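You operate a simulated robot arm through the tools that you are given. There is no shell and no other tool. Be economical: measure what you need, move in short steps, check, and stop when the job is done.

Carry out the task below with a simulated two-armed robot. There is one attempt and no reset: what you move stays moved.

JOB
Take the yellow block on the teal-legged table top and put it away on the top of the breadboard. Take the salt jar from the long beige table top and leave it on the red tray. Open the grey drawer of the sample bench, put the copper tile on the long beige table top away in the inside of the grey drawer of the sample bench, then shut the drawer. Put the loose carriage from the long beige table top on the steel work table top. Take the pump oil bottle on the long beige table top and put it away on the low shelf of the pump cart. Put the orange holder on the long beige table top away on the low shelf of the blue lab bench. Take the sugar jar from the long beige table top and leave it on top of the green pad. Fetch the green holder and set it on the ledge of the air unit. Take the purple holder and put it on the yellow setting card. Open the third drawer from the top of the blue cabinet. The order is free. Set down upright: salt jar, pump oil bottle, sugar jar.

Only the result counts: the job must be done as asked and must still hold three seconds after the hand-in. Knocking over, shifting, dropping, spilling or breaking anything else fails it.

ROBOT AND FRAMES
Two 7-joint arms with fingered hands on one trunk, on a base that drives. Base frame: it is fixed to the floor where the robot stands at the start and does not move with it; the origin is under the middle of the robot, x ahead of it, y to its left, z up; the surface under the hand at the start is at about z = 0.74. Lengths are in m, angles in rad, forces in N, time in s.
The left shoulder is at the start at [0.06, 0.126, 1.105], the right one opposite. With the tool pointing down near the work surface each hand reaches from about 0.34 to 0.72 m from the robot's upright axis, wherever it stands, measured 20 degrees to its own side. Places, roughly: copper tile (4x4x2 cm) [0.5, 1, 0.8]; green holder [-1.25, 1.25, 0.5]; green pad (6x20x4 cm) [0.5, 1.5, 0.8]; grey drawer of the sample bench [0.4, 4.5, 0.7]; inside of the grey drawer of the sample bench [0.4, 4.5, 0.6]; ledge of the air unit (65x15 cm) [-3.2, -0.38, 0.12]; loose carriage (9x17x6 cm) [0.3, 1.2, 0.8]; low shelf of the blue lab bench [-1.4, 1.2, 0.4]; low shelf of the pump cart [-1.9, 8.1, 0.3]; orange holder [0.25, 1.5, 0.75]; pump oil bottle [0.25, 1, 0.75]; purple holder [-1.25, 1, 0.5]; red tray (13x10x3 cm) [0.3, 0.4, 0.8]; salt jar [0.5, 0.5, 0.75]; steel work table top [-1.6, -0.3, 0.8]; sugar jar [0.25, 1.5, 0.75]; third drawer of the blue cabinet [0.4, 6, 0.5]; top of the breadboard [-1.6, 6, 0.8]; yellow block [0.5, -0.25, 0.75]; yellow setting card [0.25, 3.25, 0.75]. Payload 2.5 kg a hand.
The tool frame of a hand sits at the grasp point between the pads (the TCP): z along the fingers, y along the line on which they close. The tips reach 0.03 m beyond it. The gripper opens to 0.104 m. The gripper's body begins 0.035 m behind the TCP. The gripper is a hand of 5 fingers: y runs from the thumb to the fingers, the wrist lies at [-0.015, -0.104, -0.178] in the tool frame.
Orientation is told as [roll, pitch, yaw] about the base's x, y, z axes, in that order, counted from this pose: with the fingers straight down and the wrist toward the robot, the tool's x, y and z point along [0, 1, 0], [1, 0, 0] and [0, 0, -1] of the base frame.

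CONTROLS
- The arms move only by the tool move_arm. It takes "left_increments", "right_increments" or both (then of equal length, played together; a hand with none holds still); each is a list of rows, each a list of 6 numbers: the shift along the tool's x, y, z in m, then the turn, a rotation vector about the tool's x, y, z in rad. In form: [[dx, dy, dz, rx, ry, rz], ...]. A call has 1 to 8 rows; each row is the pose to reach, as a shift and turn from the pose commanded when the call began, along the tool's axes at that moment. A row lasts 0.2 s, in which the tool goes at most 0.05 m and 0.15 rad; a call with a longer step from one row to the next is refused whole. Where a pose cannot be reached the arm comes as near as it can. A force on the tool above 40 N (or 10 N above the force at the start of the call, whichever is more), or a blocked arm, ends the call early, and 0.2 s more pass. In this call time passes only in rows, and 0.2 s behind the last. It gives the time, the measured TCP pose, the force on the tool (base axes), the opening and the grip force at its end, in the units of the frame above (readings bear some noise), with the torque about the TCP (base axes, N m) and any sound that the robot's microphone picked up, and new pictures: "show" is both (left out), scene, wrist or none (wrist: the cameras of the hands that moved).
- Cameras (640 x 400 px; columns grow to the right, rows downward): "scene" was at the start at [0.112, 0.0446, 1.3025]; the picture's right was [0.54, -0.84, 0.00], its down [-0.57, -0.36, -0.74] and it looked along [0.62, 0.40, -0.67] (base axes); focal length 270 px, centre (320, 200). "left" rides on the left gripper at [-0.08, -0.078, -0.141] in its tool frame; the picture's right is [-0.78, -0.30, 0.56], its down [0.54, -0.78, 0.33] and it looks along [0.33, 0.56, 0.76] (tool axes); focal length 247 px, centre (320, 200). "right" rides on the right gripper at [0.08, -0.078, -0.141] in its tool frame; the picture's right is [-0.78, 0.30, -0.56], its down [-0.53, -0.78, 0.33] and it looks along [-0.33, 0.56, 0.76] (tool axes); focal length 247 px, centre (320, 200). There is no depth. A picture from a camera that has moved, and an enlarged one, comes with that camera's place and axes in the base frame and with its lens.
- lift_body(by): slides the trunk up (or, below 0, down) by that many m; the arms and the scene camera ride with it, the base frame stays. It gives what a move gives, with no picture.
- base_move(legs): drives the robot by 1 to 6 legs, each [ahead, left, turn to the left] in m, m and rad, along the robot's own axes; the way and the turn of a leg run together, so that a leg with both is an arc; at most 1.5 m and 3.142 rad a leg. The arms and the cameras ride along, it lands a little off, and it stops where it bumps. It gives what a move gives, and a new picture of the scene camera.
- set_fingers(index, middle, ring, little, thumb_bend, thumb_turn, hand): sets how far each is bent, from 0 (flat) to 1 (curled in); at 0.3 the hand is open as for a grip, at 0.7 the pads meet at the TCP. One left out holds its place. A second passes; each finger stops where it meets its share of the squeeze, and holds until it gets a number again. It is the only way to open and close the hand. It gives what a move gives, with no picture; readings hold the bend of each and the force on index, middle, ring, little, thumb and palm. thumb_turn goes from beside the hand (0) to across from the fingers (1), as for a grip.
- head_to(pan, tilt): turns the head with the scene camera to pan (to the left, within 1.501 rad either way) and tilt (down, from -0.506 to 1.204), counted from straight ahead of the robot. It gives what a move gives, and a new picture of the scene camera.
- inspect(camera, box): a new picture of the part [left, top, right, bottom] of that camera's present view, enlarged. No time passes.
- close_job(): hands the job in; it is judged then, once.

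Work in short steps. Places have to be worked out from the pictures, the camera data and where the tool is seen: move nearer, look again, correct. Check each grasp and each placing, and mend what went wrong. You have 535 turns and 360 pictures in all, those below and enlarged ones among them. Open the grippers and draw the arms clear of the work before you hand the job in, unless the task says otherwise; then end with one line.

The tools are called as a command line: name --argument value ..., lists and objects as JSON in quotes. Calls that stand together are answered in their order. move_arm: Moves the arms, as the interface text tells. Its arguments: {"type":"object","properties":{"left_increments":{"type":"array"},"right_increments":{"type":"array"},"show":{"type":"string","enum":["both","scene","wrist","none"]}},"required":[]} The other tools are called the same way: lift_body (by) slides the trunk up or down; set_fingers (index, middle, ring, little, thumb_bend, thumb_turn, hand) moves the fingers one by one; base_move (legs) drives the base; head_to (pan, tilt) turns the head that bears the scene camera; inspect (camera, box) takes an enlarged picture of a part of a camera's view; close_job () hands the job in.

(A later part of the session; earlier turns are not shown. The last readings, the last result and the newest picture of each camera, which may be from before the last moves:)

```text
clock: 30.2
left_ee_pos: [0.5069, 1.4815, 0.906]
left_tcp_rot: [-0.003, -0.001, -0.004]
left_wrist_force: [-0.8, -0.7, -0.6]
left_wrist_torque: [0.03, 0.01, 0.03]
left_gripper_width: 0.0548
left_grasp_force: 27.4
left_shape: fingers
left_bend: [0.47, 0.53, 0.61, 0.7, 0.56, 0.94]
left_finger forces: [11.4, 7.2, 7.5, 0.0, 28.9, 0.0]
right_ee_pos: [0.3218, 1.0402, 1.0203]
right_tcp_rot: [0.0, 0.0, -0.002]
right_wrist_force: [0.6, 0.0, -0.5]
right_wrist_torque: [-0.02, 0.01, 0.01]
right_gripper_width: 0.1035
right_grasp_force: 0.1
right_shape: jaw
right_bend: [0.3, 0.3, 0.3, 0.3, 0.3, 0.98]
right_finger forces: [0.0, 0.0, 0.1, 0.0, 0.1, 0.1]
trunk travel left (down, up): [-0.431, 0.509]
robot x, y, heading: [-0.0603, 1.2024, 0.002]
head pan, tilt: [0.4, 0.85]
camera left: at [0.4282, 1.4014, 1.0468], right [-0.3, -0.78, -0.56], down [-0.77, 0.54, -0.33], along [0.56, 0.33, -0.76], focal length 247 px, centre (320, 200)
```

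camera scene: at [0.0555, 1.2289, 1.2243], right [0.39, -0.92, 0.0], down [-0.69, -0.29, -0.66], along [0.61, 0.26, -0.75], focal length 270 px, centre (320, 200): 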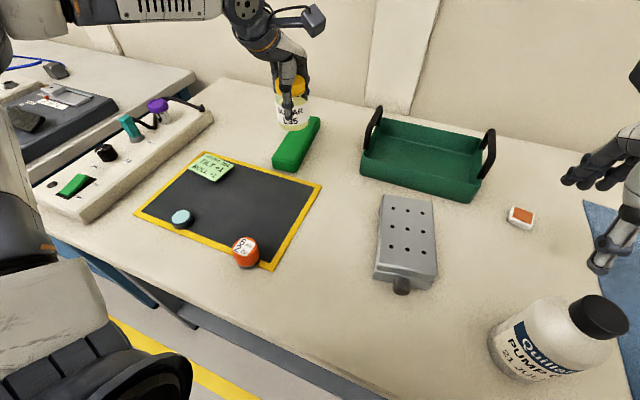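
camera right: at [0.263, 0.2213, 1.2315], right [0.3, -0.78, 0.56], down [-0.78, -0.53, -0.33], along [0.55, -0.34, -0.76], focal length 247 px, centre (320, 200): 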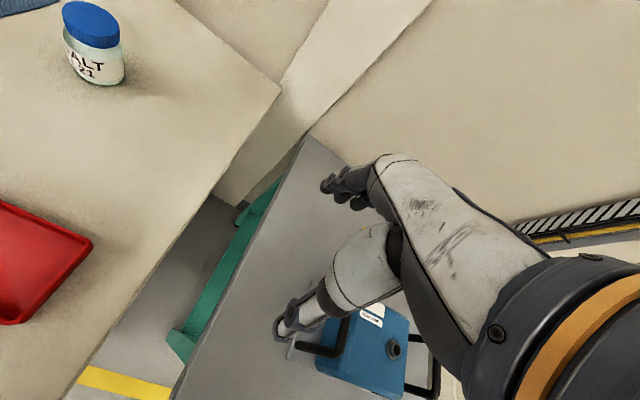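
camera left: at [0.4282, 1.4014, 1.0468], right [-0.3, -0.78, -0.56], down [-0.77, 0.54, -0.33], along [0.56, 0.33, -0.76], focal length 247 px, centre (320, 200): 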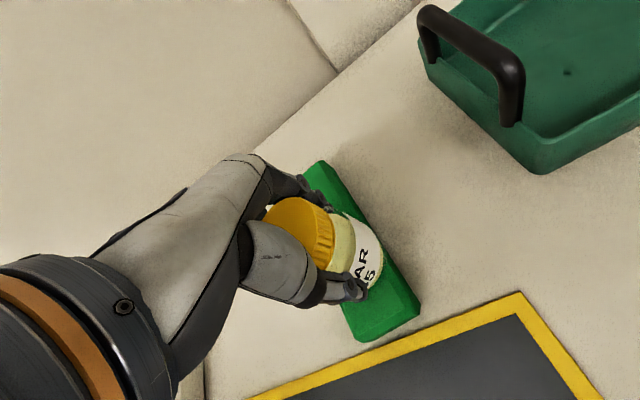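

Contact beginning; 3 mm more.

move_arm --left_increments '[[0, 0, 0.003, 0, 0, 0]]' --show "none"

```text
clock: 30.6
left_ee_pos: [0.5065, 1.4812, 0.9062]
left_tcp_rot: [0.001, -0.005, -0.004]
left_wrist_force: [-1.3, -1.4, 6.0]
left_wrist_torque: [0.23, -0.04, 0.02]
left_gripper_width: 0.055
left_grasp_force: 29.1
left_shape: fingers
left_bend: [0.47, 0.53, 0.61, 0.7, 0.56, 0.94]
left_finger forces: [11.7, 7.6, 8.4, 0.1, 30.9, 0.1]
right_ee_pos: [0.32, 1.0413, 1.0216]
right_tcp_rot: [0.002, -0.001, -0.001]
right_wrist_force: [0.3, 0.3, -0.6]
right_wrist_torque: [0.0, 0.0, 0.0]
right_gripper_width: 0.1033
right_grasp_force: 0.1
right_shape: jaw
right_bend: [0.3, 0.3, 0.3, 0.3, 0.3, 0.98]
right_finger forces: [0.0, 0.1, 0.0, 0.0, 0.0, 0.0]
trunk travel left (down, up): [-0.431, 0.509]
robot x, y, heading: [-0.0576, 1.1994, -0.003]
head pan, tilt: [0.4, 0.85]
```

Firm contact (6 N). Release and rise straight up.

set_fingers --hand "left" --index 0.3 --middle 0.3 --ring 0.3 --little 0.3 --thumb_bend 0.3

move_arm --left_increments '[[0, 0, -0.03, 0, 0, 0], [0, 0, -0.07, 0, 0, 0], [0, 0, -0.1, 0, 0, 0], [0, -0.04, -0.1, 0, 0, 0]]' --show "both"

```text
clock: 31.6
left_ee_pos: [0.5062, 1.4813, 0.9041]
left_tcp_rot: [-0.001, 0.0, -0.006]
left_wrist_force: [-1.1, -1.6, 2.6]
left_wrist_torque: [0.04, 0.05, 0.08]
left_gripper_width: 0.1037
left_grasp_force: 0.9
left_shape: fingers
left_bend: [0.3, 0.3, 0.3, 0.3, 0.3, 0.97]
left_finger forces: [0.0, 0.1, 0.0, 0.0, 2.8, 0.0]
right_ee_pos: [0.3196, 1.0399, 1.0215]
right_tcp_rot: [0.001, -0.001, -0.003]
right_wrist_force: [-0.4, 0.1, 0.4]
right_wrist_torque: [0.01, -0.01, -0.02]
right_gripper_width: 0.1037
right_grasp_force: 0.2
right_shape: jaw
right_bend: [0.3, 0.3, 0.3, 0.3, 0.3, 0.98]
right_finger forces: [0.1, 0.0, 0.0, 0.1, 0.0, 0.0]
trunk travel left (down, up): [-0.431, 0.509]
robot x, y, heading: [-0.0584, 1.1978, -0.007]
head pan, tilt: [0.4, 0.85]
```

```text
clock: 32.6
left_ee_pos: [0.4644, 1.4825, 1.0053]
left_tcp_rot: [0.001, -0.001, -0.004]
left_wrist_force: [-0.1, 0.2, 0.9]
left_wrist_torque: [0.01, 0.05, -0.01]
left_gripper_width: 0.1032
left_grasp_force: 0.0
left_shape: fingers
left_bend: [0.3, 0.3, 0.3, 0.3, 0.3, 0.97]
left_finger forces: [0.1, 0.0, 0.0, 0.0, 0.1, 0.0]
right_ee_pos: [0.3209, 1.0392, 1.0219]
right_tcp_rot: [-0.001, -0.001, -0.001]
right_wrist_force: [0.0, 0.2, 0.0]
right_wrist_torque: [0.01, -0.01, 0.03]
right_gripper_width: 0.1037
right_grasp_force: 0.1
right_shape: jaw
right_bend: [0.3, 0.3, 0.3, 0.3, 0.3, 0.98]
right_finger forces: [0.0, 0.1, 0.0, 0.0, 0.0, 0.0]
trunk travel left (down, up): [-0.431, 0.509]
robot x, y, heading: [-0.0617, 1.2002, -0.0]
head pan, tilt: [0.4, 0.85]
camera scene: at [0.0546, 1.2288, 1.2244], right [0.39, -0.92, 0.0], down [-0.69, -0.29, -0.66], along [0.61, 0.26, -0.75], focal length 270 px, centre (320, 200)
camera left: at [0.3864, 1.4019, 1.1455], right [-0.3, -0.78, -0.56], down [-0.77, 0.54, -0.33], along [0.56, 0.33, -0.76], focal length 247 px, centre (320, 200)
```

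scene: 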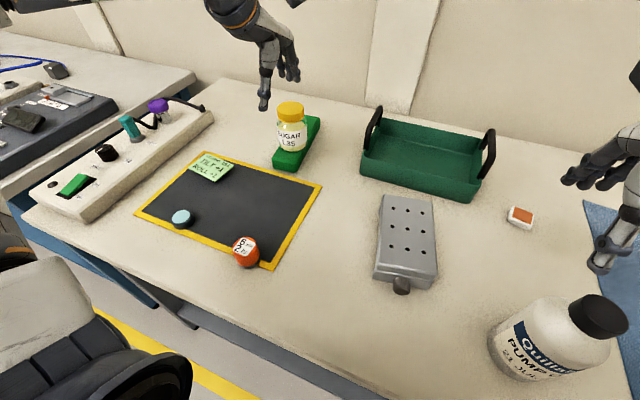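
left: 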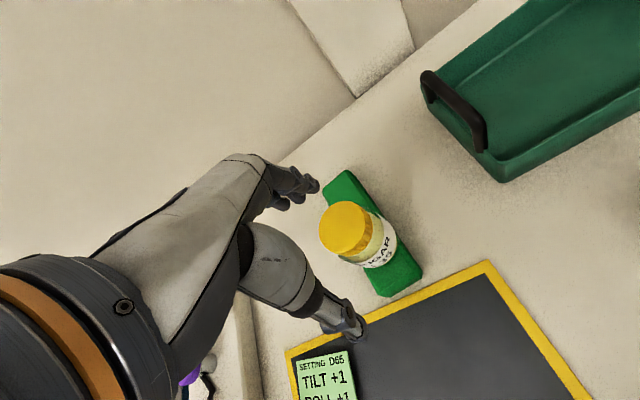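

Sugar jar stands on the pad. Now the orange holder (≈[0.227,1.442]): back off a little and bring the left hand above it.

base_move --legs '[[-0.1, 0.03, 0]]'

move_arm --left_increments '[[-0.02, -0.045, 0, 0, 0, 0], [-0.04, -0.09, 0.0, 0, 0, 0], [-0.07, -0.128, 0.0, 0, 0, 0], [-0.075, -0.135, 0.03, 0, 0, 0], [-0.075, -0.135, 0.07, 0, 0, 0]]' --show "wrist"

```text
clock: 33.8
left_ee_pos: [0.3684, 1.5128, 1.0036]
left_tcp_rot: [0.0, -0.001, -0.004]
left_wrist_force: [0.3, 0.0, 0.2]
left_wrist_torque: [-0.02, -0.03, 0.02]
left_gripper_width: 0.1031
left_grasp_force: 0.0
left_shape: fingers
left_bend: [0.3, 0.3, 0.3, 0.3, 0.3, 0.97]
left_finger forces: [0.0, 0.0, 0.1, 0.0, 0.1, 0.1]
right_ee_pos: [0.2229, 1.0693, 1.022]
right_tcp_rot: [0.001, 0.001, 0.0]
right_wrist_force: [-0.6, 0.2, 0.2]
right_wrist_torque: [0.0, 0.01, -0.01]
right_gripper_width: 0.1038
right_grasp_force: 0.0
right_shape: jaw
right_bend: [0.3, 0.3, 0.3, 0.3, 0.3, 0.98]
right_finger forces: [0.1, 0.0, 0.0, 0.0, 0.1, 0.0]
trunk travel left (down, up): [-0.431, 0.509]
robot x, y, heading: [-0.1586, 1.2294, -0.003]
head pan, tilt: [0.4, 0.85]
camera scene: at [-0.0428, 1.2585, 1.2244], right [0.39, -0.92, 0.0], down [-0.69, -0.29, -0.66], along [0.61, 0.26, -0.75], focal length 270 px, centre (320, 200)
```

scene: 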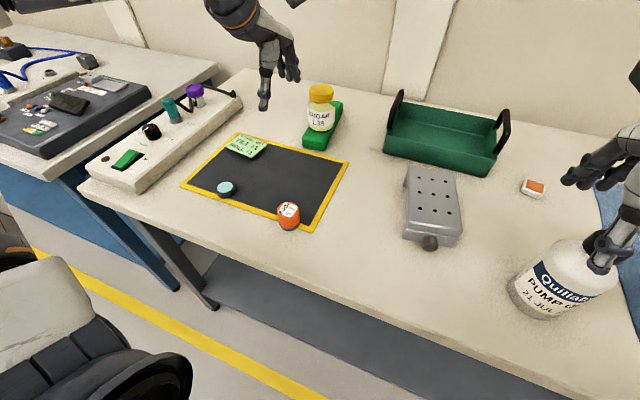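

```text
clock: 35.0
left_ee_pos: [0.2336, 1.4373, 0.9345]
left_tcp_rot: [0.004, -0.005, -0.005]
left_wrist_force: [-0.3, -0.3, -0.2]
left_wrist_torque: [-0.01, 0.01, 0.03]
left_gripper_width: 0.1031
left_grasp_force: 0.0
left_shape: fingers
left_bend: [0.3, 0.3, 0.3, 0.3, 0.3, 0.97]
left_finger forces: [0.1, 0.0, 0.0, 0.0, 0.0, 0.0]
right_ee_pos: [0.2246, 1.0698, 1.0204]
right_tcp_rot: [0.0, 0.0, -0.003]
right_wrist_force: [0.1, -0.2, 0.3]
right_wrist_torque: [-0.01, -0.01, 0.01]
right_gripper_width: 0.1038
right_grasp_force: 0.0
right_shape: jaw
right_bend: [0.3, 0.3, 0.3, 0.3, 0.3, 0.98]
right_finger forces: [0.0, 0.1, 0.0, 0.0, 0.1, 0.0]
trunk travel left (down, up): [-0.431, 0.509]
robot x, y, heading: [-0.1589, 1.2318, -0.001]
head pan, tilt: [0.4, 0.85]
camera left: at [0.1544, 1.3567, 1.0747], right [-0.3, -0.77, -0.56], down [-0.77, 0.54, -0.33], along [0.56, 0.33, -0.76], focal length 247 px, centre (320, 200)
```

left: 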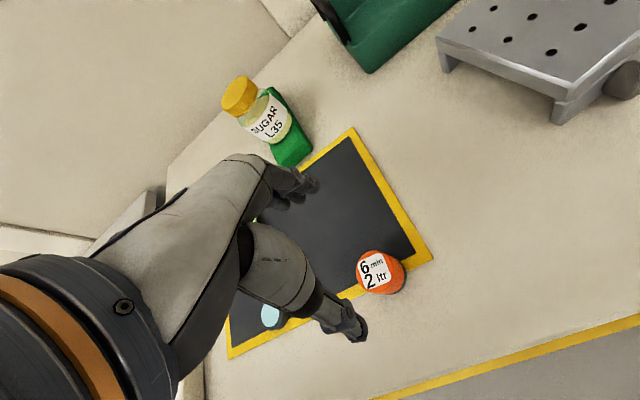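

Holder top ≈[0.218,1.43,0.849]. Descend to TCP z≈0.838 around it.

move_arm --left_increments '[[-0.007, -0.016, 0.02, 0, 0, 0], [-0.007, -0.016, 0.06, 0, 0, 0], [-0.007, -0.016, 0.095, 0, 0, 0]]' --show "wrist"

```text
clock: 35.8
left_ee_pos: [0.2176, 1.4308, 0.8384]
left_tcp_rot: [-0.002, 0.0, -0.002]
left_wrist_force: [0.7, 0.0, -0.1]
left_wrist_torque: [-0.01, -0.02, 0.03]
left_gripper_width: 0.1034
left_grasp_force: 0.1
left_shape: fingers
left_bend: [0.3, 0.3, 0.3, 0.3, 0.3, 0.97]
left_finger forces: [0.0, 0.0, 0.0, 0.1, 0.0, 0.0]
right_ee_pos: [0.2235, 1.0694, 1.0212]
right_tcp_rot: [0.001, 0.002, -0.002]
right_wrist_force: [-0.2, -0.3, -0.2]
right_wrist_torque: [0.03, 0.0, 0.0]
right_gripper_width: 0.1038
right_grasp_force: 0.1
right_shape: jaw
right_bend: [0.3, 0.3, 0.3, 0.3, 0.3, 0.98]
right_finger forces: [0.0, 0.1, 0.0, 0.0, 0.1, 0.1]
trunk travel left (down, up): [-0.431, 0.509]
robot x, y, heading: [-0.1573, 1.2252, -0.0]
head pan, tilt: [0.4, 0.85]
camera left: at [0.1385, 1.3503, 0.9791], right [-0.3, -0.78, -0.56], down [-0.78, 0.54, -0.33], along [0.56, 0.33, -0.76], focal length 247 px, centre (320, 200)
```

left: 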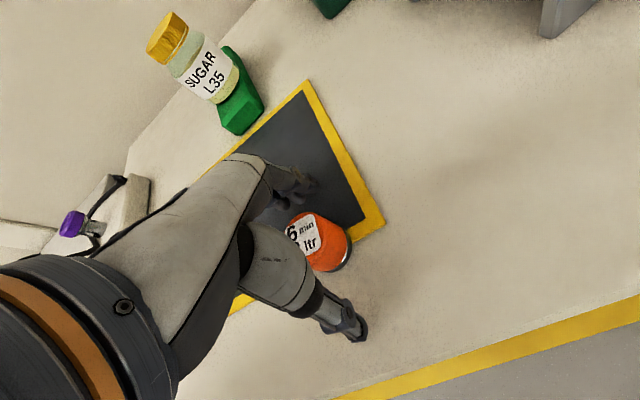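

Well straddled. Close and lift.

set_fingers --hand "left" --index 0.7 --middle 0.7 --ring 0.7 --little 0.7 --thumb_bend 0.7

move_arm --left_increments '[[0, 0, -0.04, 0, 0, 0], [0, 0, -0.09, 0, 0, 0], [0, 0, -0.14, 0, 0, 0], [0, 0, -0.18, 0, 0, 0]]' --show "wrist"

```text
clock: 36.8
left_ee_pos: [0.2168, 1.4314, 0.8387]
left_tcp_rot: [0.002, 0.0, -0.003]
left_wrist_force: [1.0, -0.4, 1.3]
left_wrist_torque: [0.0, -0.02, -0.02]
left_gripper_width: 0.0308
left_grasp_force: 13.4
left_shape: fingers
left_bend: [0.6, 0.63, 0.7, 0.7, 0.58, 0.96]
left_finger forces: [6.0, 7.4, 0.0, 0.0, 12.6, 0.1]
right_ee_pos: [0.2243, 1.0699, 1.0205]
right_tcp_rot: [0.0, -0.001, -0.001]
right_wrist_force: [-0.6, 0.2, -0.5]
right_wrist_torque: [0.03, 0.01, 0.0]
right_gripper_width: 0.1036
right_grasp_force: 0.1
right_shape: jaw
right_bend: [0.3, 0.3, 0.3, 0.3, 0.3, 0.98]
right_finger forces: [0.0, 0.0, 0.1, 0.0, 0.0, 0.0]
trunk travel left (down, up): [-0.431, 0.509]
robot x, y, heading: [-0.1537, 1.2277, -0.003]
head pan, tilt: [0.4, 0.85]
```

```text
clock: 37.9
left_ee_pos: [0.2116, 1.4312, 0.9618]
left_tcp_rot: [-0.047, 0.175, -0.005]
left_wrist_force: [0.3, -0.3, -1.0]
left_wrist_torque: [0.0, -0.02, 0.0]
left_gripper_width: 0.0303
left_grasp_force: 12.8
left_shape: fingers
left_bend: [0.61, 0.63, 0.7, 0.7, 0.59, 0.96]
left_finger forces: [6.1, 6.3, 0.0, 0.0, 12.3, 0.0]
right_ee_pos: [0.2237, 1.0691, 1.0212]
right_tcp_rot: [0.001, 0.0, -0.002]
right_wrist_force: [0.4, -0.4, -0.5]
right_wrist_torque: [-0.01, -0.01, 0.01]
right_gripper_width: 0.1038
right_grasp_force: 0.0
right_shape: jaw
right_bend: [0.3, 0.3, 0.3, 0.3, 0.3, 0.98]
right_finger forces: [0.1, 0.0, 0.0, 0.0, 0.0, 0.1]
trunk travel left (down, up): [-0.431, 0.509]
robot x, y, heading: [-0.1555, 1.2261, -0.002]
head pan, tilt: [0.4, 0.85]
stopped in row 4 (left hand): the arm was blocked; the commanded pose is now the measured one
camera left: at [0.1588, 1.3584, 1.1173], right [-0.38, -0.8, -0.46], down [-0.82, 0.52, -0.22], along [0.42, 0.3, -0.86], focal length 247 px, centre (320, 200)
```

left: 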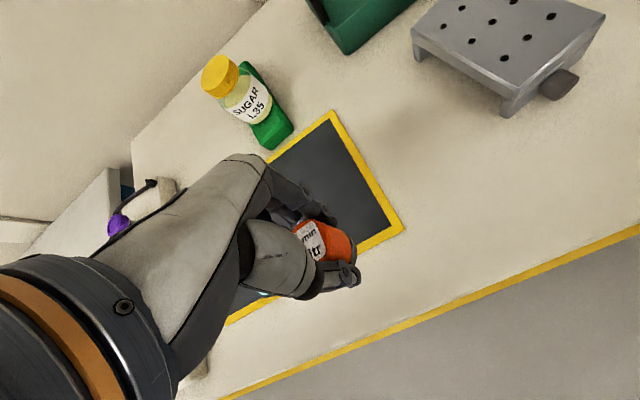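

Orange holder is held (lift was blocked by the arm limit but fine). Next, drive left so the right hand can take the carriage.

base_move --legs '[[0, 0.14, 0]]'

move_arm --right_increments '[[0, 0.01, 0, 0, 0, -0.14], [0, 0.02, 0, 0, 0, -0.28], [0, 0.03, 0, 0, 0, -0.42], [0, 0.04, 0, 0, 0, -0.56], [0, 0.05, 0, 0, 0, -0.7], [0, 0.06, 0, 0, 0, -0.84], [0, 0.07, 0, 0, 0, -0.98], [0, 0.08, 0, 0, 0, -1.12]]' --show "none"

move_arm --right_increments '[[0, 0, 0, 0, 0, -0.14], [0, 0, 0, 0, 0, -0.28], [0, 0, 0, 0, 0, -0.45]]' --show "both"

```text
clock: 39.2
left_ee_pos: [0.2115, 1.5708, 0.962]
left_tcp_rot: [-0.046, 0.171, -0.006]
left_wrist_force: [0.3, -0.5, -0.8]
left_wrist_torque: [-0.02, 0.0, 0.01]
left_gripper_width: 0.0304
left_grasp_force: 12.4
left_shape: fingers
left_bend: [0.61, 0.63, 0.7, 0.7, 0.59, 0.96]
left_finger forces: [6.0, 6.2, 0.1, 0.0, 12.3, 0.0]
right_ee_pos: [0.2245, 1.2081, 1.0211]
right_tcp_rot: [0.0, -0.001, -0.003]
right_wrist_force: [0.3, 1.2, -0.1]
right_wrist_torque: [0.01, -0.01, 0.04]
right_gripper_width: 0.1034
right_grasp_force: 0.1
right_shape: jaw
right_bend: [0.3, 0.3, 0.3, 0.3, 0.3, 0.98]
right_finger forces: [0.0, 0.0, 0.0, 0.0, 0.0, 0.0]
trunk travel left (down, up): [-0.431, 0.509]
robot x, y, heading: [-0.1559, 1.3702, -0.003]
head pan, tilt: [0.4, 0.85]
camera scene: at [-0.042, 1.3986, 1.2244], right [0.39, -0.92, 0.0], down [-0.69, -0.29, -0.66], along [0.61, 0.25, -0.75], focal length 270 px, centre (320, 200)
```

scene: 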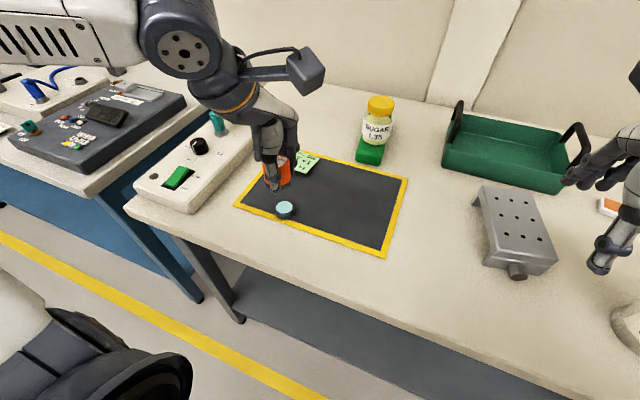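

```text
clock: 41.0
left_ee_pos: [0.2105, 1.5708, 0.9617]
left_tcp_rot: [-0.048, 0.171, -0.004]
left_wrist_force: [-0.6, -0.2, -0.5]
left_wrist_torque: [0.0, -0.01, 0.02]
left_gripper_width: 0.0305
left_grasp_force: 11.6
left_shape: fingers
left_bend: [0.61, 0.63, 0.7, 0.7, 0.59, 0.96]
left_finger forces: [6.0, 6.3, 0.0, 0.0, 12.3, 0.0]
right_ee_pos: [0.1907, 1.2159, 0.9916]
right_tcp_rot: [0.024, 0.034, 0.996]
right_wrist_force: [-0.7, -1.0, 0.3]
right_wrist_torque: [0.06, -0.03, 0.02]
right_gripper_width: 0.1039
right_grasp_force: 0.0
right_shape: jaw
right_bend: [0.3, 0.3, 0.3, 0.3, 0.3, 0.97]
right_finger forces: [0.0, 0.1, 0.1, 0.1, 0.1, 0.0]
right hand out of reach, approached as far as the arm can: row 6, 7, 8
trunk travel left (down, up): [-0.431, 0.509]
robot x, y, heading: [-0.1533, 1.3663, 0.001]
head pan, tilt: [0.4, 0.85]
```

```text
refused: row 3 steps farther than a row can; nothing moved
```

The right arm was too close in; extend it forward over the carriage while finishing the turn.

move_arm --right_increments '[[-0.035, 0.018, -0.01, 0, 0, 0], [-0.07, 0.036, -0.02, 0, 0, -0.1], [-0.1, 0.05, -0.03, 0, 0, -0.24], [-0.125, 0.062, -0.03, 0, 0, -0.38], [-0.125, 0.062, -0.03, 0, 0, -0.45]]' --show "both"

```text
clock: 42.2
left_ee_pos: [0.2111, 1.5715, 0.9636]
left_tcp_rot: [-0.048, 0.171, -0.005]
left_wrist_force: [-0.4, 1.3, -0.8]
left_wrist_torque: [-0.01, 0.0, 0.0]
left_gripper_width: 0.0303
left_grasp_force: 12.5
left_shape: fingers
left_bend: [0.61, 0.63, 0.7, 0.7, 0.59, 0.96]
left_finger forces: [5.9, 6.3, 0.0, 0.0, 12.3, 0.1]
right_ee_pos: [0.1532, 1.2943, 1.0501]
right_tcp_rot: [0.034, 0.016, 1.44]
right_wrist_force: [0.2, -0.6, -0.1]
right_wrist_torque: [0.01, 0.02, -0.02]
right_gripper_width: 0.1039
right_grasp_force: 0.0
right_shape: jaw
right_bend: [0.3, 0.3, 0.3, 0.3, 0.3, 0.97]
right_finger forces: [0.0, 0.0, 0.0, 0.0, 0.0, 0.0]
right hand out of reach, approached as far as the arm can: row 1, 2, 3, 4, 5
trunk travel left (down, up): [-0.431, 0.509]
robot x, y, heading: [-0.1569, 1.3661, -0.007]
head pan, tilt: [0.4, 0.85]
camera scene: at [-0.0417, 1.3985, 1.2243], right [0.39, -0.92, 0.0], down [-0.69, -0.29, -0.66], along [0.61, 0.25, -0.75], focal length 270 px, centre (320, 200)
camera right: at [0.068, 1.2297, 1.1952], right [0.83, 0.2, 0.52], down [0.42, -0.84, -0.34], along [0.38, 0.5, -0.78], focal length 247 px, centre (320, 200)
```

scene: 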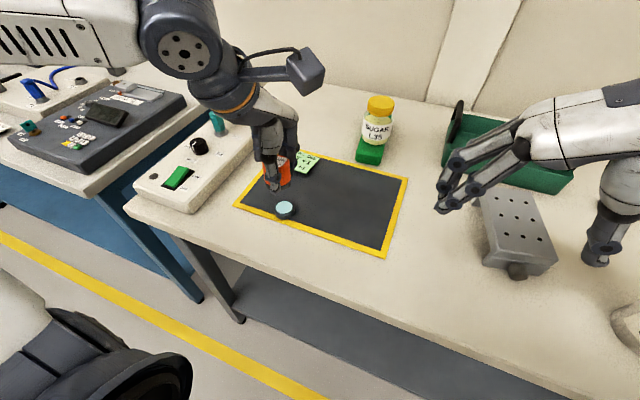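
right: 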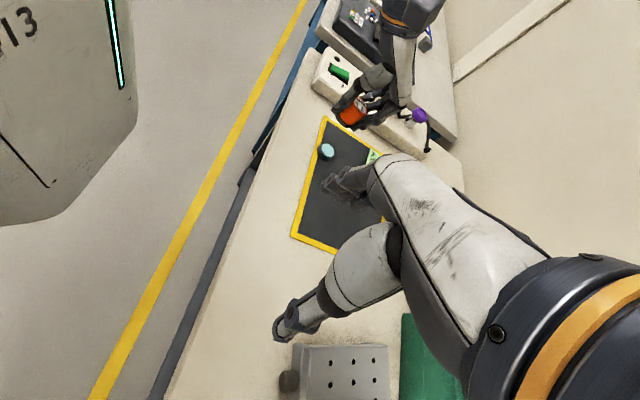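

The 90° hand turn isn't reachable from here. I'll bring the right hand back to neutral, deliver the orange holder first, and get the carriage later with the robot turned.

move_arm --right_increments '[[0.025, 0, -0.01, 0, 0, 0.14], [0.05, 0, -0.02, 0, 0, 0.28], [0.075, 0, -0.03, 0, 0, 0.42], [0.1, 0, -0.04, 0, 0, 0.56], [0.125, -0.01, -0.05, 0, 0, 0.7], [0.15, -0.01, -0.05, 0, 0, 0.84], [0.175, -0.02, -0.05, 0, 0, 0.98], [0.2, -0.02, -0.05, 0, 0, 1.12]]' --show "none"

move_arm --right_increments '[[0, 0, 0, 0, 0, 0.14], [0, 0, 0, 0, 0, 0.28], [0, 0, 0, 0, 0, 0.42]]' --show "none"

```text
clock: 43.2
left_ee_pos: [0.2125, 1.5706, 0.9613]
left_tcp_rot: [-0.048, 0.174, -0.006]
left_wrist_force: [-0.4, -0.3, -0.1]
left_wrist_torque: [-0.04, -0.04, 0.01]
left_gripper_width: 0.0309
left_grasp_force: 12.0
left_shape: fingers
left_bend: [0.61, 0.63, 0.7, 0.7, 0.59, 0.96]
left_finger forces: [6.0, 6.3, 0.0, 0.1, 12.3, 0.0]
right_ee_pos: [0.0674, 1.2982, 1.088]
right_tcp_rot: [0.036, 0.064, 0.835]
right_wrist_force: [9.2, 3.7, -12.7]
right_wrist_torque: [0.01, 0.71, 0.21]
right_gripper_width: 0.104
right_grasp_force: 0.1
right_shape: jaw
right_bend: [0.3, 0.3, 0.3, 0.3, 0.3, 0.97]
right_finger forces: [0.0, 0.0, 0.0, 0.1, 0.0, 0.0]
trunk travel left (down, up): [-0.431, 0.509]
robot x, y, heading: [-0.1573, 1.3705, 0.003]
head pan, tilt: [0.4, 0.85]
stopped in row 5 (right hand): the force on the tool passed its limit at 148 N (the readings are from after the stop); the commanded pose is now the measured one
```

```text
clock: 43.6
left_ee_pos: [0.2118, 1.5711, 0.961]
left_tcp_rot: [-0.046, 0.175, -0.005]
left_wrist_force: [-0.2, -0.4, -0.7]
left_wrist_torque: [0.0, 0.0, -0.03]
left_gripper_width: 0.0306
left_grasp_force: 12.1
left_shape: fingers
left_bend: [0.61, 0.63, 0.7, 0.7, 0.59, 0.96]
left_finger forces: [6.0, 6.3, 0.0, 0.0, 12.3, 0.0]
right_ee_pos: [0.0703, 1.296, 1.0887]
right_tcp_rot: [0.04, 0.076, 0.772]
right_wrist_force: [3.3, 0.7, -6.2]
right_wrist_torque: [0.2, 0.12, 0.1]
right_gripper_width: 0.1042
right_grasp_force: 0.0
right_shape: jaw
right_bend: [0.3, 0.3, 0.3, 0.3, 0.3, 0.97]
right_finger forces: [0.0, 0.1, 0.0, 0.0, 0.0, 0.0]
trunk travel left (down, up): [-0.431, 0.509]
robot x, y, heading: [-0.1562, 1.367, -0.0]
head pan, tilt: [0.4, 0.85]
stopped in row 1 (right hand): the force on the tool passed its limit at 46 N (the readings are from after the stop); the commanded pose is now the measured one
```

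The right hand touched the torso. Move it forward and outward, away.

move_arm --right_increments '[[-0.03, 0.03, -0.01, 0, 0, 0], [-0.06, 0.05, -0.02, 0, 0, 0.05], [-0.1, 0.06, -0.03, 0, 0, 0.15], [-0.14, 0.05, -0.03, 0, 0, 0.28], [-0.18, 0.04, -0.03, 0, 0, 0.42], [-0.18, 0.04, -0.03, 0, 0, 0.56], [-0.18, 0.04, -0.03, 0, 0, 0.7]]' --show "scene"

```text
clock: 45.2
left_ee_pos: [0.2119, 1.5713, 0.9611]
left_tcp_rot: [-0.048, 0.175, -0.006]
left_wrist_force: [0.0, -0.2, -0.9]
left_wrist_torque: [0.01, 0.02, 0.02]
left_gripper_width: 0.0304
left_grasp_force: 12.6
left_shape: fingers
left_bend: [0.61, 0.63, 0.7, 0.7, 0.59, 0.96]
left_finger forces: [6.0, 6.3, 0.1, 0.1, 12.3, 0.1]
right_ee_pos: [0.2263, 1.1969, 1.1083]
right_tcp_rot: [-0.017, 0.082, 0.068]
right_wrist_force: [-0.4, -0.3, -0.5]
right_wrist_torque: [0.02, -0.05, -0.02]
right_gripper_width: 0.104
right_grasp_force: 0.0
right_shape: jaw
right_bend: [0.3, 0.3, 0.3, 0.3, 0.3, 0.97]
right_finger forces: [0.0, 0.0, 0.0, 0.0, 0.0, 0.1]
trunk travel left (down, up): [-0.431, 0.509]
robot x, y, heading: [-0.1552, 1.3681, -0.0]
head pan, tilt: [0.4, 0.85]
camera scene: at [-0.0421, 1.3984, 1.2244], right [0.39, -0.92, 0.0], down [-0.69, -0.29, -0.66], along [0.61, 0.26, -0.75], focal length 270 px, centre (320, 200)
```

scene: 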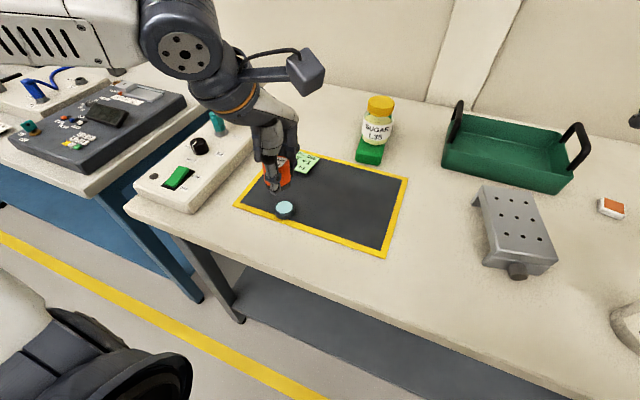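

Right arm is neutral again. Back away from the table and turn around to face the blue lab bench.

base_move --legs '[[-0.35, 0, 0], [0, 0, 3.14]]'

head_to --pan 0.0 --tilt 0.55

```text
clock: 54.8
left_ee_pos: [-0.8712, 1.1633, 0.9624]
left_tcp_rot: [-0.047, 0.175, 3.139]
left_wrist_force: [-0.3, 0.3, -1.0]
left_wrist_torque: [-0.03, 0.02, -0.01]
left_gripper_width: 0.0299
left_grasp_force: 11.6
left_shape: fingers
left_bend: [0.61, 0.64, 0.7, 0.7, 0.59, 0.96]
left_finger forces: [5.9, 6.0, 0.0, 0.0, 11.6, 0.0]
right_ee_pos: [-0.8862, 1.5389, 1.1082]
right_tcp_rot: [-0.016, 0.082, -3.066]
right_wrist_force: [-0.5, 0.3, -0.2]
right_wrist_torque: [-0.01, 0.01, -0.01]
right_gripper_width: 0.1042
right_grasp_force: 0.0
right_shape: jaw
right_bend: [0.3, 0.3, 0.3, 0.3, 0.3, 0.97]
right_finger forces: [0.0, 0.1, 0.0, 0.1, 0.0, 0.0]
trunk travel left (down, up): [-0.431, 0.509]
robot x, y, heading: [-0.5001, 1.3672, -3.138]
head pan, tilt: [0.4, 0.85]
camera scene: at [-0.614, 1.3377, 1.2244], right [-0.39, 0.92, 0.0], down [0.69, 0.29, -0.66], along [-0.61, -0.26, -0.75], focal length 270 px, centre (320, 200)
```

scene: 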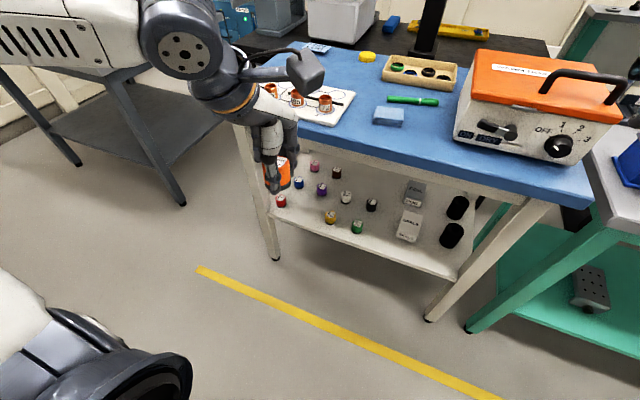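

```text
clock: 55.6
left_ee_pos: [-0.8704, 1.164, 0.962]
left_tcp_rot: [-0.046, 0.175, 3.139]
left_wrist_force: [0.4, -1.0, -0.6]
left_wrist_torque: [0.0, 0.03, -0.01]
left_gripper_width: 0.0301
left_grasp_force: 11.6
left_shape: fingers
left_bend: [0.61, 0.64, 0.7, 0.7, 0.59, 0.96]
left_finger forces: [5.9, 6.0, 0.1, 0.1, 11.6, 0.0]
right_ee_pos: [-0.8857, 1.5399, 1.1085]
right_tcp_rot: [-0.018, 0.082, -3.066]
right_wrist_force: [0.3, 0.0, 0.4]
right_wrist_torque: [0.01, -0.01, -0.01]
right_gripper_width: 0.104
right_grasp_force: 0.1
right_shape: jaw
right_bend: [0.3, 0.3, 0.3, 0.3, 0.3, 0.97]
right_finger forces: [0.0, 0.0, 0.0, 0.0, 0.0, 0.1]
trunk travel left (down, up): [-0.431, 0.509]
robot x, y, heading: [-0.503, 1.3744, -3.142]
head pan, tilt: [0.0, 0.55]
camera scene: at [-0.6318, 1.368, 1.2497], right [0.0, 1.0, 0.0], down [0.52, 0.0, -0.85], along [-0.85, 0.0, -0.52], focal length 270 px, centre (320, 200)
```

scene: 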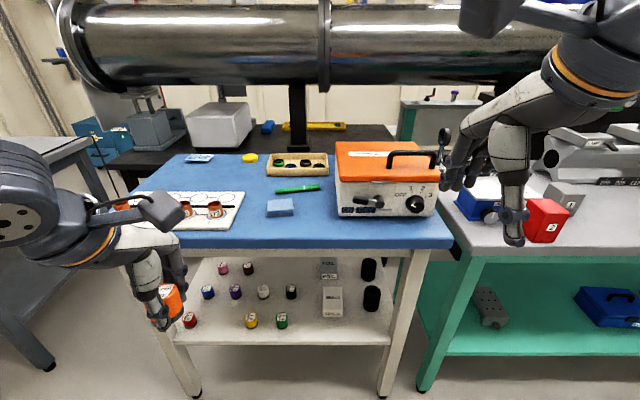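

The low shelf has the holders (purple ≈[-1.30,1.05], green ≈[-1.18,1.24], shelf z≈0.41). I lower the trunk so the hands can reach in level, and retract the right hand a bit.

lift_body --by -0.38

move_arm --right_increments '[[0, -0.02, -0.02, 0, 0, 0], [0, -0.05, -0.05, 0, 0, 0], [0, -0.05, -0.08, 0, 0, 0]]' --left_increments '[[0, 0.03, 0, 0.08, 0, 0], [0, 0.05, 0, 0.17, 0, 0], [0, 0.05, 0, 0.17, 0.04, 0]]' --show "none"

head_to --pan 0.1 --tilt 0.4

```text
clock: 59.3
left_ee_pos: [-0.8713, 1.1645, 0.5812]
left_tcp_rot: [-0.047, 0.175, 3.14]
left_wrist_force: [0.6, -0.4, -1.1]
left_wrist_torque: [0.01, 0.02, -0.01]
left_gripper_width: 0.0299
left_grasp_force: 12.3
left_shape: fingers
left_bend: [0.61, 0.64, 0.7, 0.7, 0.59, 0.96]
left_finger forces: [5.8, 6.0, 0.0, 0.1, 11.6, 0.1]
right_ee_pos: [-0.8872, 1.5396, 0.7292]
right_tcp_rot: [-0.015, 0.083, -3.067]
right_wrist_force: [0.0, -0.4, 0.6]
right_wrist_torque: [0.01, 0.03, -0.02]
right_gripper_width: 0.1039
right_grasp_force: 0.0
right_shape: jaw
right_bend: [0.3, 0.3, 0.3, 0.3, 0.3, 0.97]
right_finger forces: [0.1, 0.1, 0.0, 0.1, 0.0, 0.0]
trunk travel left (down, up): [-0.051, 0.889]
robot x, y, heading: [-0.5065, 1.3681, -3.141]
head pan, tilt: [0.0, 0.55]
```

```text
clock: 60.1
left_ee_pos: [-0.9198, 1.1651, 0.5724]
left_tcp_rot: [-0.011, 0.343, 3.134]
left_wrist_force: [-0.2, 0.3, -2.0]
left_wrist_torque: [0.0, -0.01, -0.01]
left_gripper_width: 0.0301
left_grasp_force: 11.9
left_shape: fingers
left_bend: [0.61, 0.64, 0.7, 0.7, 0.59, 0.96]
left_finger forces: [5.9, 6.2, 0.0, 0.1, 11.8, 0.0]
right_ee_pos: [-0.8433, 1.5404, 0.8106]
right_tcp_rot: [-0.018, 0.084, -3.066]
right_wrist_force: [0.2, 0.0, 0.7]
right_wrist_torque: [0.0, -0.01, -0.01]
right_gripper_width: 0.1039
right_grasp_force: 0.0
right_shape: jaw
right_bend: [0.3, 0.3, 0.3, 0.3, 0.3, 0.97]
right_finger forces: [0.0, 0.1, 0.1, 0.0, 0.2, 0.0]
trunk travel left (down, up): [-0.051, 0.889]
robot x, y, heading: [-0.5024, 1.3724, -3.136]
head pan, tilt: [0.0, 0.55]
```

```text
clock: 60.8
left_ee_pos: [-0.9195, 1.1651, 0.5724]
left_tcp_rot: [-0.009, 0.343, 3.136]
left_wrist_force: [0.4, 0.0, -0.7]
left_wrist_torque: [0.01, 0.04, 0.02]
left_gripper_width: 0.0298
left_grasp_force: 11.3
left_shape: fingers
left_bend: [0.61, 0.64, 0.7, 0.7, 0.59, 0.96]
left_finger forces: [6.0, 6.2, 0.0, 0.0, 11.7, 0.0]
right_ee_pos: [-0.8442, 1.5403, 0.8097]
right_tcp_rot: [-0.017, 0.082, -3.066]
right_wrist_force: [0.3, 0.3, -0.4]
right_wrist_torque: [-0.01, 0.01, -0.02]
right_gripper_width: 0.1041
right_grasp_force: 0.0
right_shape: jaw
right_bend: [0.3, 0.3, 0.3, 0.3, 0.3, 0.97]
right_finger forces: [0.0, 0.0, 0.0, 0.1, 0.1, 0.1]
trunk travel left (down, up): [-0.051, 0.889]
robot x, y, heading: [-0.5046, 1.3672, -3.138]
head pan, tilt: [0.099, 0.4]
camera scene: at [-0.6342, 1.3589, 0.8834], right [-0.1, 0.99, 0.0], down [0.39, 0.04, -0.92], along [-0.92, -0.09, -0.39], focal length 270 px, centre (320, 200)
```

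scene: 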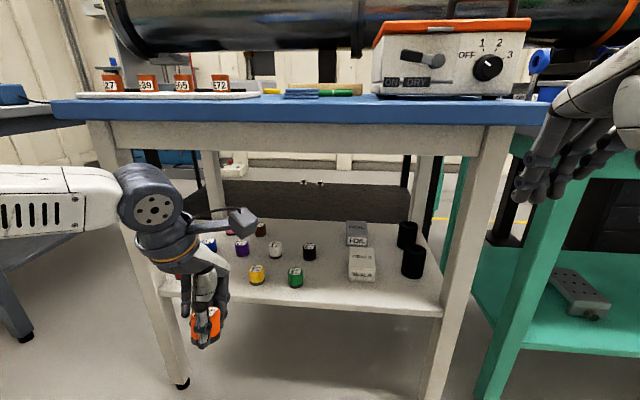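

Shelf is z≈0.40, front edge x≈-1.116, bench-top apron bottom z≈0.77. I'll drive in and straighten the left hand; target spot for orange is [-1.185,1.033] between red and yellow.

base_move --legs '[[0.1, 0.14, 0]]'

move_arm --left_increments '[[0, 0.0, 0, -0.14, 0, 0], [0, 0.0, 0, -0.28, 0, 0], [0, 0.0, 0, -0.34, 0, 0]]' --show "wrist"

```text
clock: 62.3
left_ee_pos: [-1.0189, 1.0275, 0.5731]
left_tcp_rot: [-0.01, 0.344, 3.134]
left_wrist_force: [0.1, -0.4, -1.1]
left_wrist_torque: [-0.04, 0.01, 0.04]
left_gripper_width: 0.0299
left_grasp_force: 11.5
left_shape: fingers
left_bend: [0.61, 0.64, 0.7, 0.7, 0.59, 0.96]
left_finger forces: [6.0, 6.2, 0.0, 0.1, 11.8, 0.0]
right_ee_pos: [-0.9429, 1.403, 0.8103]
right_tcp_rot: [-0.017, 0.082, -3.069]
right_wrist_force: [-0.2, 0.2, 0.3]
right_wrist_torque: [0.0, 0.01, 0.01]
right_gripper_width: 0.1037
right_grasp_force: 0.1
right_shape: jaw
right_bend: [0.3, 0.3, 0.3, 0.3, 0.3, 0.97]
right_finger forces: [0.0, 0.0, 0.1, 0.0, 0.0, 0.0]
trunk travel left (down, up): [-0.051, 0.889]
robot x, y, heading: [-0.6044, 1.2307, 3.143]
head pan, tilt: [0.099, 0.4]
camera scene: at [-0.7336, 1.2214, 0.8835], right [-0.1, 1.0, 0.0], down [0.39, 0.04, -0.92], along [-0.92, -0.09, -0.39], focal length 270 px, centre (320, 200)
```

scene: 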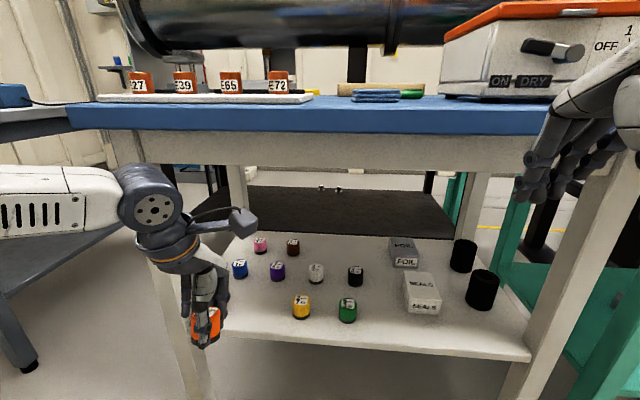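

```text
clock: 63.1
left_ee_pos: [-1.0205, 1.0277, 0.5729]
left_tcp_rot: [-0.008, 0.003, 3.136]
left_wrist_force: [1.1, 0.3, -1.6]
left_wrist_torque: [-0.03, 0.0, 0.02]
left_gripper_width: 0.0296
left_grasp_force: 12.0
left_shape: fingers
left_bend: [0.61, 0.64, 0.7, 0.7, 0.59, 0.96]
left_finger forces: [6.0, 6.1, 0.1, 0.0, 11.6, 0.0]
right_ee_pos: [-0.9428, 1.4042, 0.8107]
right_tcp_rot: [-0.018, 0.081, -3.067]
right_wrist_force: [-0.3, -0.2, 0.2]
right_wrist_torque: [-0.04, 0.0, 0.01]
right_gripper_width: 0.104
right_grasp_force: 0.1
right_shape: jaw
right_bend: [0.3, 0.3, 0.3, 0.3, 0.3, 0.97]
right_finger forces: [0.1, 0.0, 0.0, 0.0, 0.1, 0.1]
trunk travel left (down, up): [-0.051, 0.889]
robot x, y, heading: [-0.6019, 1.2308, 3.145]
head pan, tilt: [0.099, 0.4]
camera left: at [-0.9421, 1.106, 0.7141], right [0.3, 0.78, -0.55], down [0.77, -0.54, -0.34], along [-0.56, -0.32, -0.77], focal length 247 px, centre (320, 200)
```

left: 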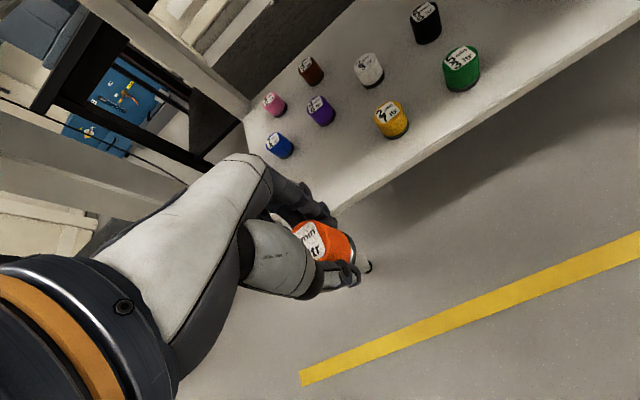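

Hand straight. Move in over the shelf edge to x=-1.165 at z≈0.50.

move_arm --left_increments '[[0, 0.045, 0.01, 0, 0, 0], [0, 0.09, 0.03, 0, 0, 0], [0, 0.13, 0.05, 0, 0, 0], [0, 0.145, 0.08, 0, 0, 0]]' --show "both"

```text
clock: 64.1
left_ee_pos: [-1.165, 1.0288, 0.4902]
left_tcp_rot: [-0.009, 0.003, 3.136]
left_wrist_force: [0.3, 0.6, -1.7]
left_wrist_torque: [0.01, 0.0, 0.0]
left_gripper_width: 0.0298
left_grasp_force: 11.5
left_shape: fingers
left_bend: [0.61, 0.64, 0.7, 0.7, 0.59, 0.96]
left_finger forces: [5.9, 6.0, 0.0, 0.0, 11.5, 0.0]
right_ee_pos: [-0.9421, 1.4043, 0.8105]
right_tcp_rot: [-0.018, 0.082, -3.068]
right_wrist_force: [-0.3, -0.6, 0.2]
right_wrist_torque: [0.01, -0.02, -0.03]
right_gripper_width: 0.1039
right_grasp_force: 0.0
right_shape: jaw
right_bend: [0.3, 0.3, 0.3, 0.3, 0.3, 0.97]
right_finger forces: [0.0, 0.1, 0.0, 0.1, 0.0, 0.0]
trunk travel left (down, up): [-0.051, 0.889]
robot x, y, heading: [-0.6036, 1.2317, 3.143]
head pan, tilt: [0.099, 0.4]
camera scene: at [-0.7335, 1.2214, 0.8835], right [-0.1, 1.0, 0.0], down [0.39, 0.04, -0.92], along [-0.92, -0.09, -0.39], focal length 270 px, centre (320, 200)
camera left: at [-1.0878, 1.1081, 0.6317], right [0.3, 0.78, -0.55], down [0.77, -0.54, -0.33], along [-0.56, -0.32, -0.77], focal length 247 px, centre (320, 200)
```

scene: 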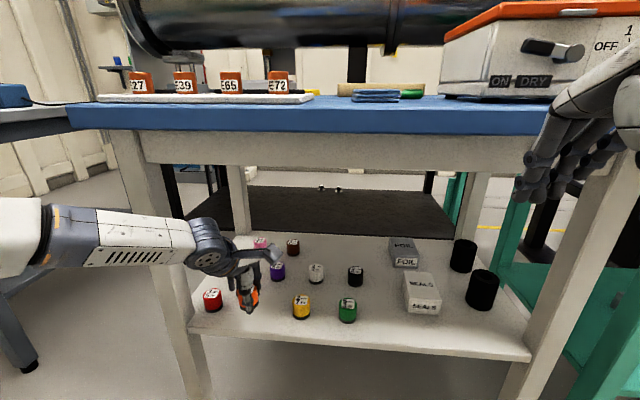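
left: 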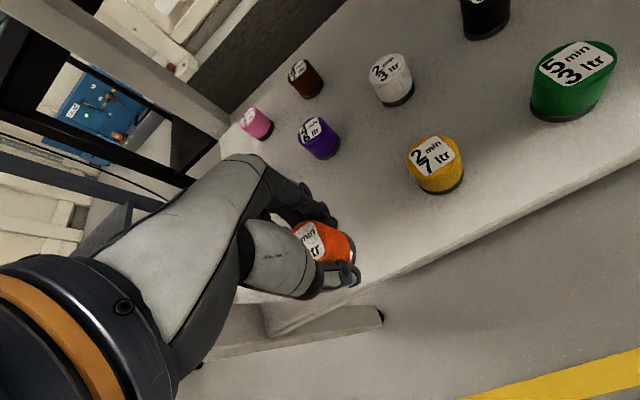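

Clear of neighbours. Lower onto the shelf.

move_arm --left_increments '[[0, 0, 0.03, 0, 0, 0], [0, 0, 0.047, 0, 0, 0], [0, 0, 0.052, 0, 0, 0]]' --show "wrist"

```text
clock: 64.9
left_ee_pos: [-1.1632, 1.0307, 0.4402]
left_tcp_rot: [-0.007, 0.003, 3.138]
left_wrist_force: [0.1, 0.2, -1.1]
left_wrist_torque: [0.02, -0.01, 0.02]
left_gripper_width: 0.0296
left_grasp_force: 11.7
left_shape: fingers
left_bend: [0.61, 0.64, 0.7, 0.7, 0.59, 0.96]
left_finger forces: [5.9, 6.0, 0.0, 0.0, 11.6, 0.0]
right_ee_pos: [-0.9425, 1.4027, 0.8107]
right_tcp_rot: [-0.018, 0.082, -3.07]
right_wrist_force: [-0.5, 1.0, -0.2]
right_wrist_torque: [0.02, 0.02, 0.0]
right_gripper_width: 0.1041
right_grasp_force: 0.0
right_shape: jaw
right_bend: [0.3, 0.3, 0.3, 0.3, 0.3, 0.97]
right_finger forces: [0.1, 0.0, 0.1, 0.0, 0.1, 0.0]
trunk travel left (down, up): [-0.051, 0.889]
robot x, y, heading: [-0.6016, 1.2296, 3.144]
head pan, tilt: [0.099, 0.4]
camera left: at [-1.0869, 1.108, 0.5812], right [0.3, 0.78, -0.55], down [0.78, -0.54, -0.33], along [-0.56, -0.33, -0.77], focal length 247 px, centre (320, 200)
```

left: 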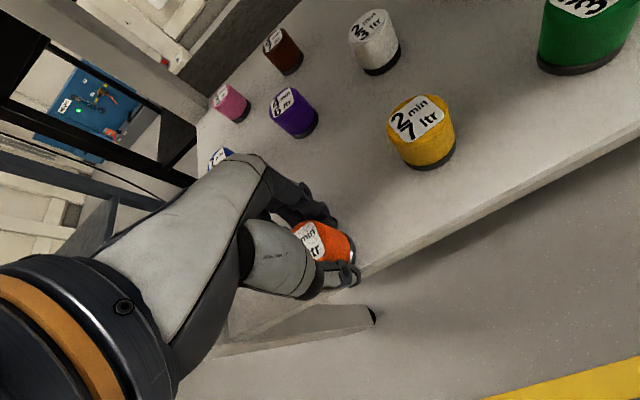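

move_arm --left_increments '[[0, 0, 0.004, 0, 0, 0], [0, 0, 0.008, 0, 0, 0]]' --show "none"

```text
clock: 65.5
left_ee_pos: [-1.1658, 1.0319, 0.4338]
left_tcp_rot: [-0.011, -0.001, 3.136]
left_wrist_force: [-0.1, -1.1, 5.2]
left_wrist_torque: [-0.11, 0.07, 0.04]
left_gripper_width: 0.0295
left_grasp_force: 14.5
left_shape: fingers
left_bend: [0.62, 0.64, 0.7, 0.7, 0.59, 0.95]
left_finger forces: [5.8, 11.3, 0.0, 0.1, 13.1, 0.0]
right_ee_pos: [-0.9427, 1.4028, 0.812]
right_tcp_rot: [-0.018, 0.081, -3.069]
right_wrist_force: [0.2, 0.2, -0.1]
right_wrist_torque: [-0.01, -0.03, -0.01]
right_gripper_width: 0.1039
right_grasp_force: 0.1
right_shape: jaw
right_bend: [0.3, 0.3, 0.3, 0.3, 0.3, 0.97]
right_finger forces: [0.1, 0.0, 0.0, 0.0, 0.1, 0.0]
trunk travel left (down, up): [-0.051, 0.889]
robot x, y, heading: [-0.6042, 1.2297, 3.137]
head pan, tilt: [0.099, 0.4]
```

Contact made; release and rise to z≈0.51.

set_fingers --hand "left" --index 0.3 --middle 0.3 --ring 0.3 --little 0.3 --thumb_bend 0.3

move_arm --left_increments '[[0, 0, -0.04, 0, 0, 0], [0, 0, -0.075, 0, 0, 0]]' --show "both"

```text
clock: 66.5
left_ee_pos: [-1.1633, 1.0304, 0.4325]
left_tcp_rot: [-0.009, 0.003, 3.136]
left_wrist_force: [0.1, 0.0, 0.0]
left_wrist_torque: [0.0, -0.01, 0.04]
left_gripper_width: 0.1026
left_grasp_force: 0.1
left_shape: fingers
left_bend: [0.3, 0.3, 0.3, 0.3, 0.3, 0.97]
left_finger forces: [0.0, 0.0, 0.0, 0.1, 0.0, 0.0]
right_ee_pos: [-0.9431, 1.4026, 0.8123]
right_tcp_rot: [-0.019, 0.082, -3.069]
right_wrist_force: [0.0, 0.4, -0.7]
right_wrist_torque: [0.0, -0.03, -0.01]
right_gripper_width: 0.1042
right_grasp_force: 0.1
right_shape: jaw
right_bend: [0.3, 0.3, 0.3, 0.3, 0.3, 0.97]
right_finger forces: [0.1, 0.1, 0.0, 0.0, 0.0, 0.0]
trunk travel left (down, up): [-0.051, 0.889]
robot x, y, heading: [-0.6046, 1.2317, 3.141]
head pan, tilt: [0.099, 0.4]
```

```text
clock: 67.1
left_ee_pos: [-1.1656, 1.0308, 0.5065]
left_tcp_rot: [-0.009, 0.004, 3.135]
left_wrist_force: [-0.4, 0.1, 0.2]
left_wrist_torque: [-0.03, -0.02, 0.01]
left_gripper_width: 0.1027
left_grasp_force: 0.1
left_shape: fingers
left_bend: [0.3, 0.3, 0.3, 0.3, 0.3, 0.97]
left_finger forces: [0.0, 0.1, 0.1, 0.0, 0.1, 0.0]
right_ee_pos: [-0.9428, 1.402, 0.8101]
right_tcp_rot: [-0.017, 0.083, -3.068]
right_wrist_force: [-0.2, 0.5, 0.5]
right_wrist_torque: [0.03, 0.01, -0.02]
right_gripper_width: 0.1041
right_grasp_force: 0.1
right_shape: jaw
right_bend: [0.3, 0.3, 0.3, 0.3, 0.3, 0.97]
right_finger forces: [0.0, 0.0, 0.0, 0.0, 0.1, 0.1]
trunk travel left (down, up): [-0.051, 0.889]
robot x, y, heading: [-0.6035, 1.2333, 3.138]
head pan, tilt: [0.099, 0.4]
camera scene: at [-0.7336, 1.2213, 0.8835], right [-0.1, 1.0, 0.0], down [0.39, 0.04, -0.92], along [-0.92, -0.09, -0.39], focal length 270 px, centre (320, 200)
camera left: at [-1.0882, 1.1075, 0.6487], right [0.3, 0.78, -0.55], down [0.77, -0.54, -0.33], along [-0.56, -0.32, -0.77], focal length 247 px, centre (320, 200)
```

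scene: 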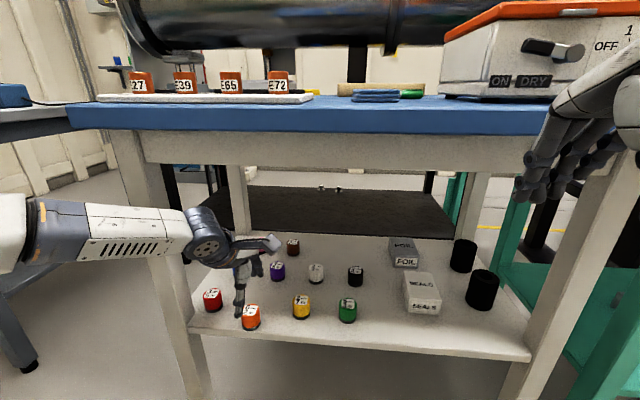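
left: 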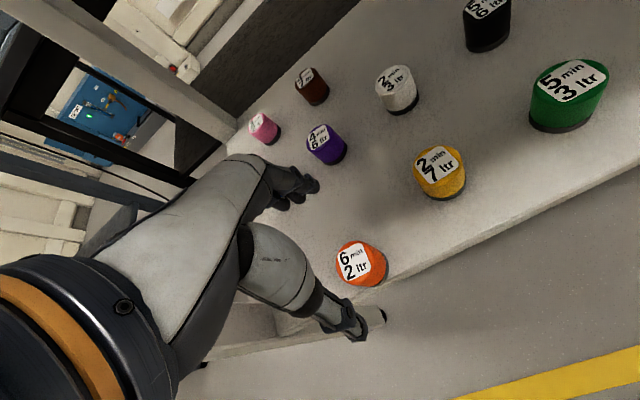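

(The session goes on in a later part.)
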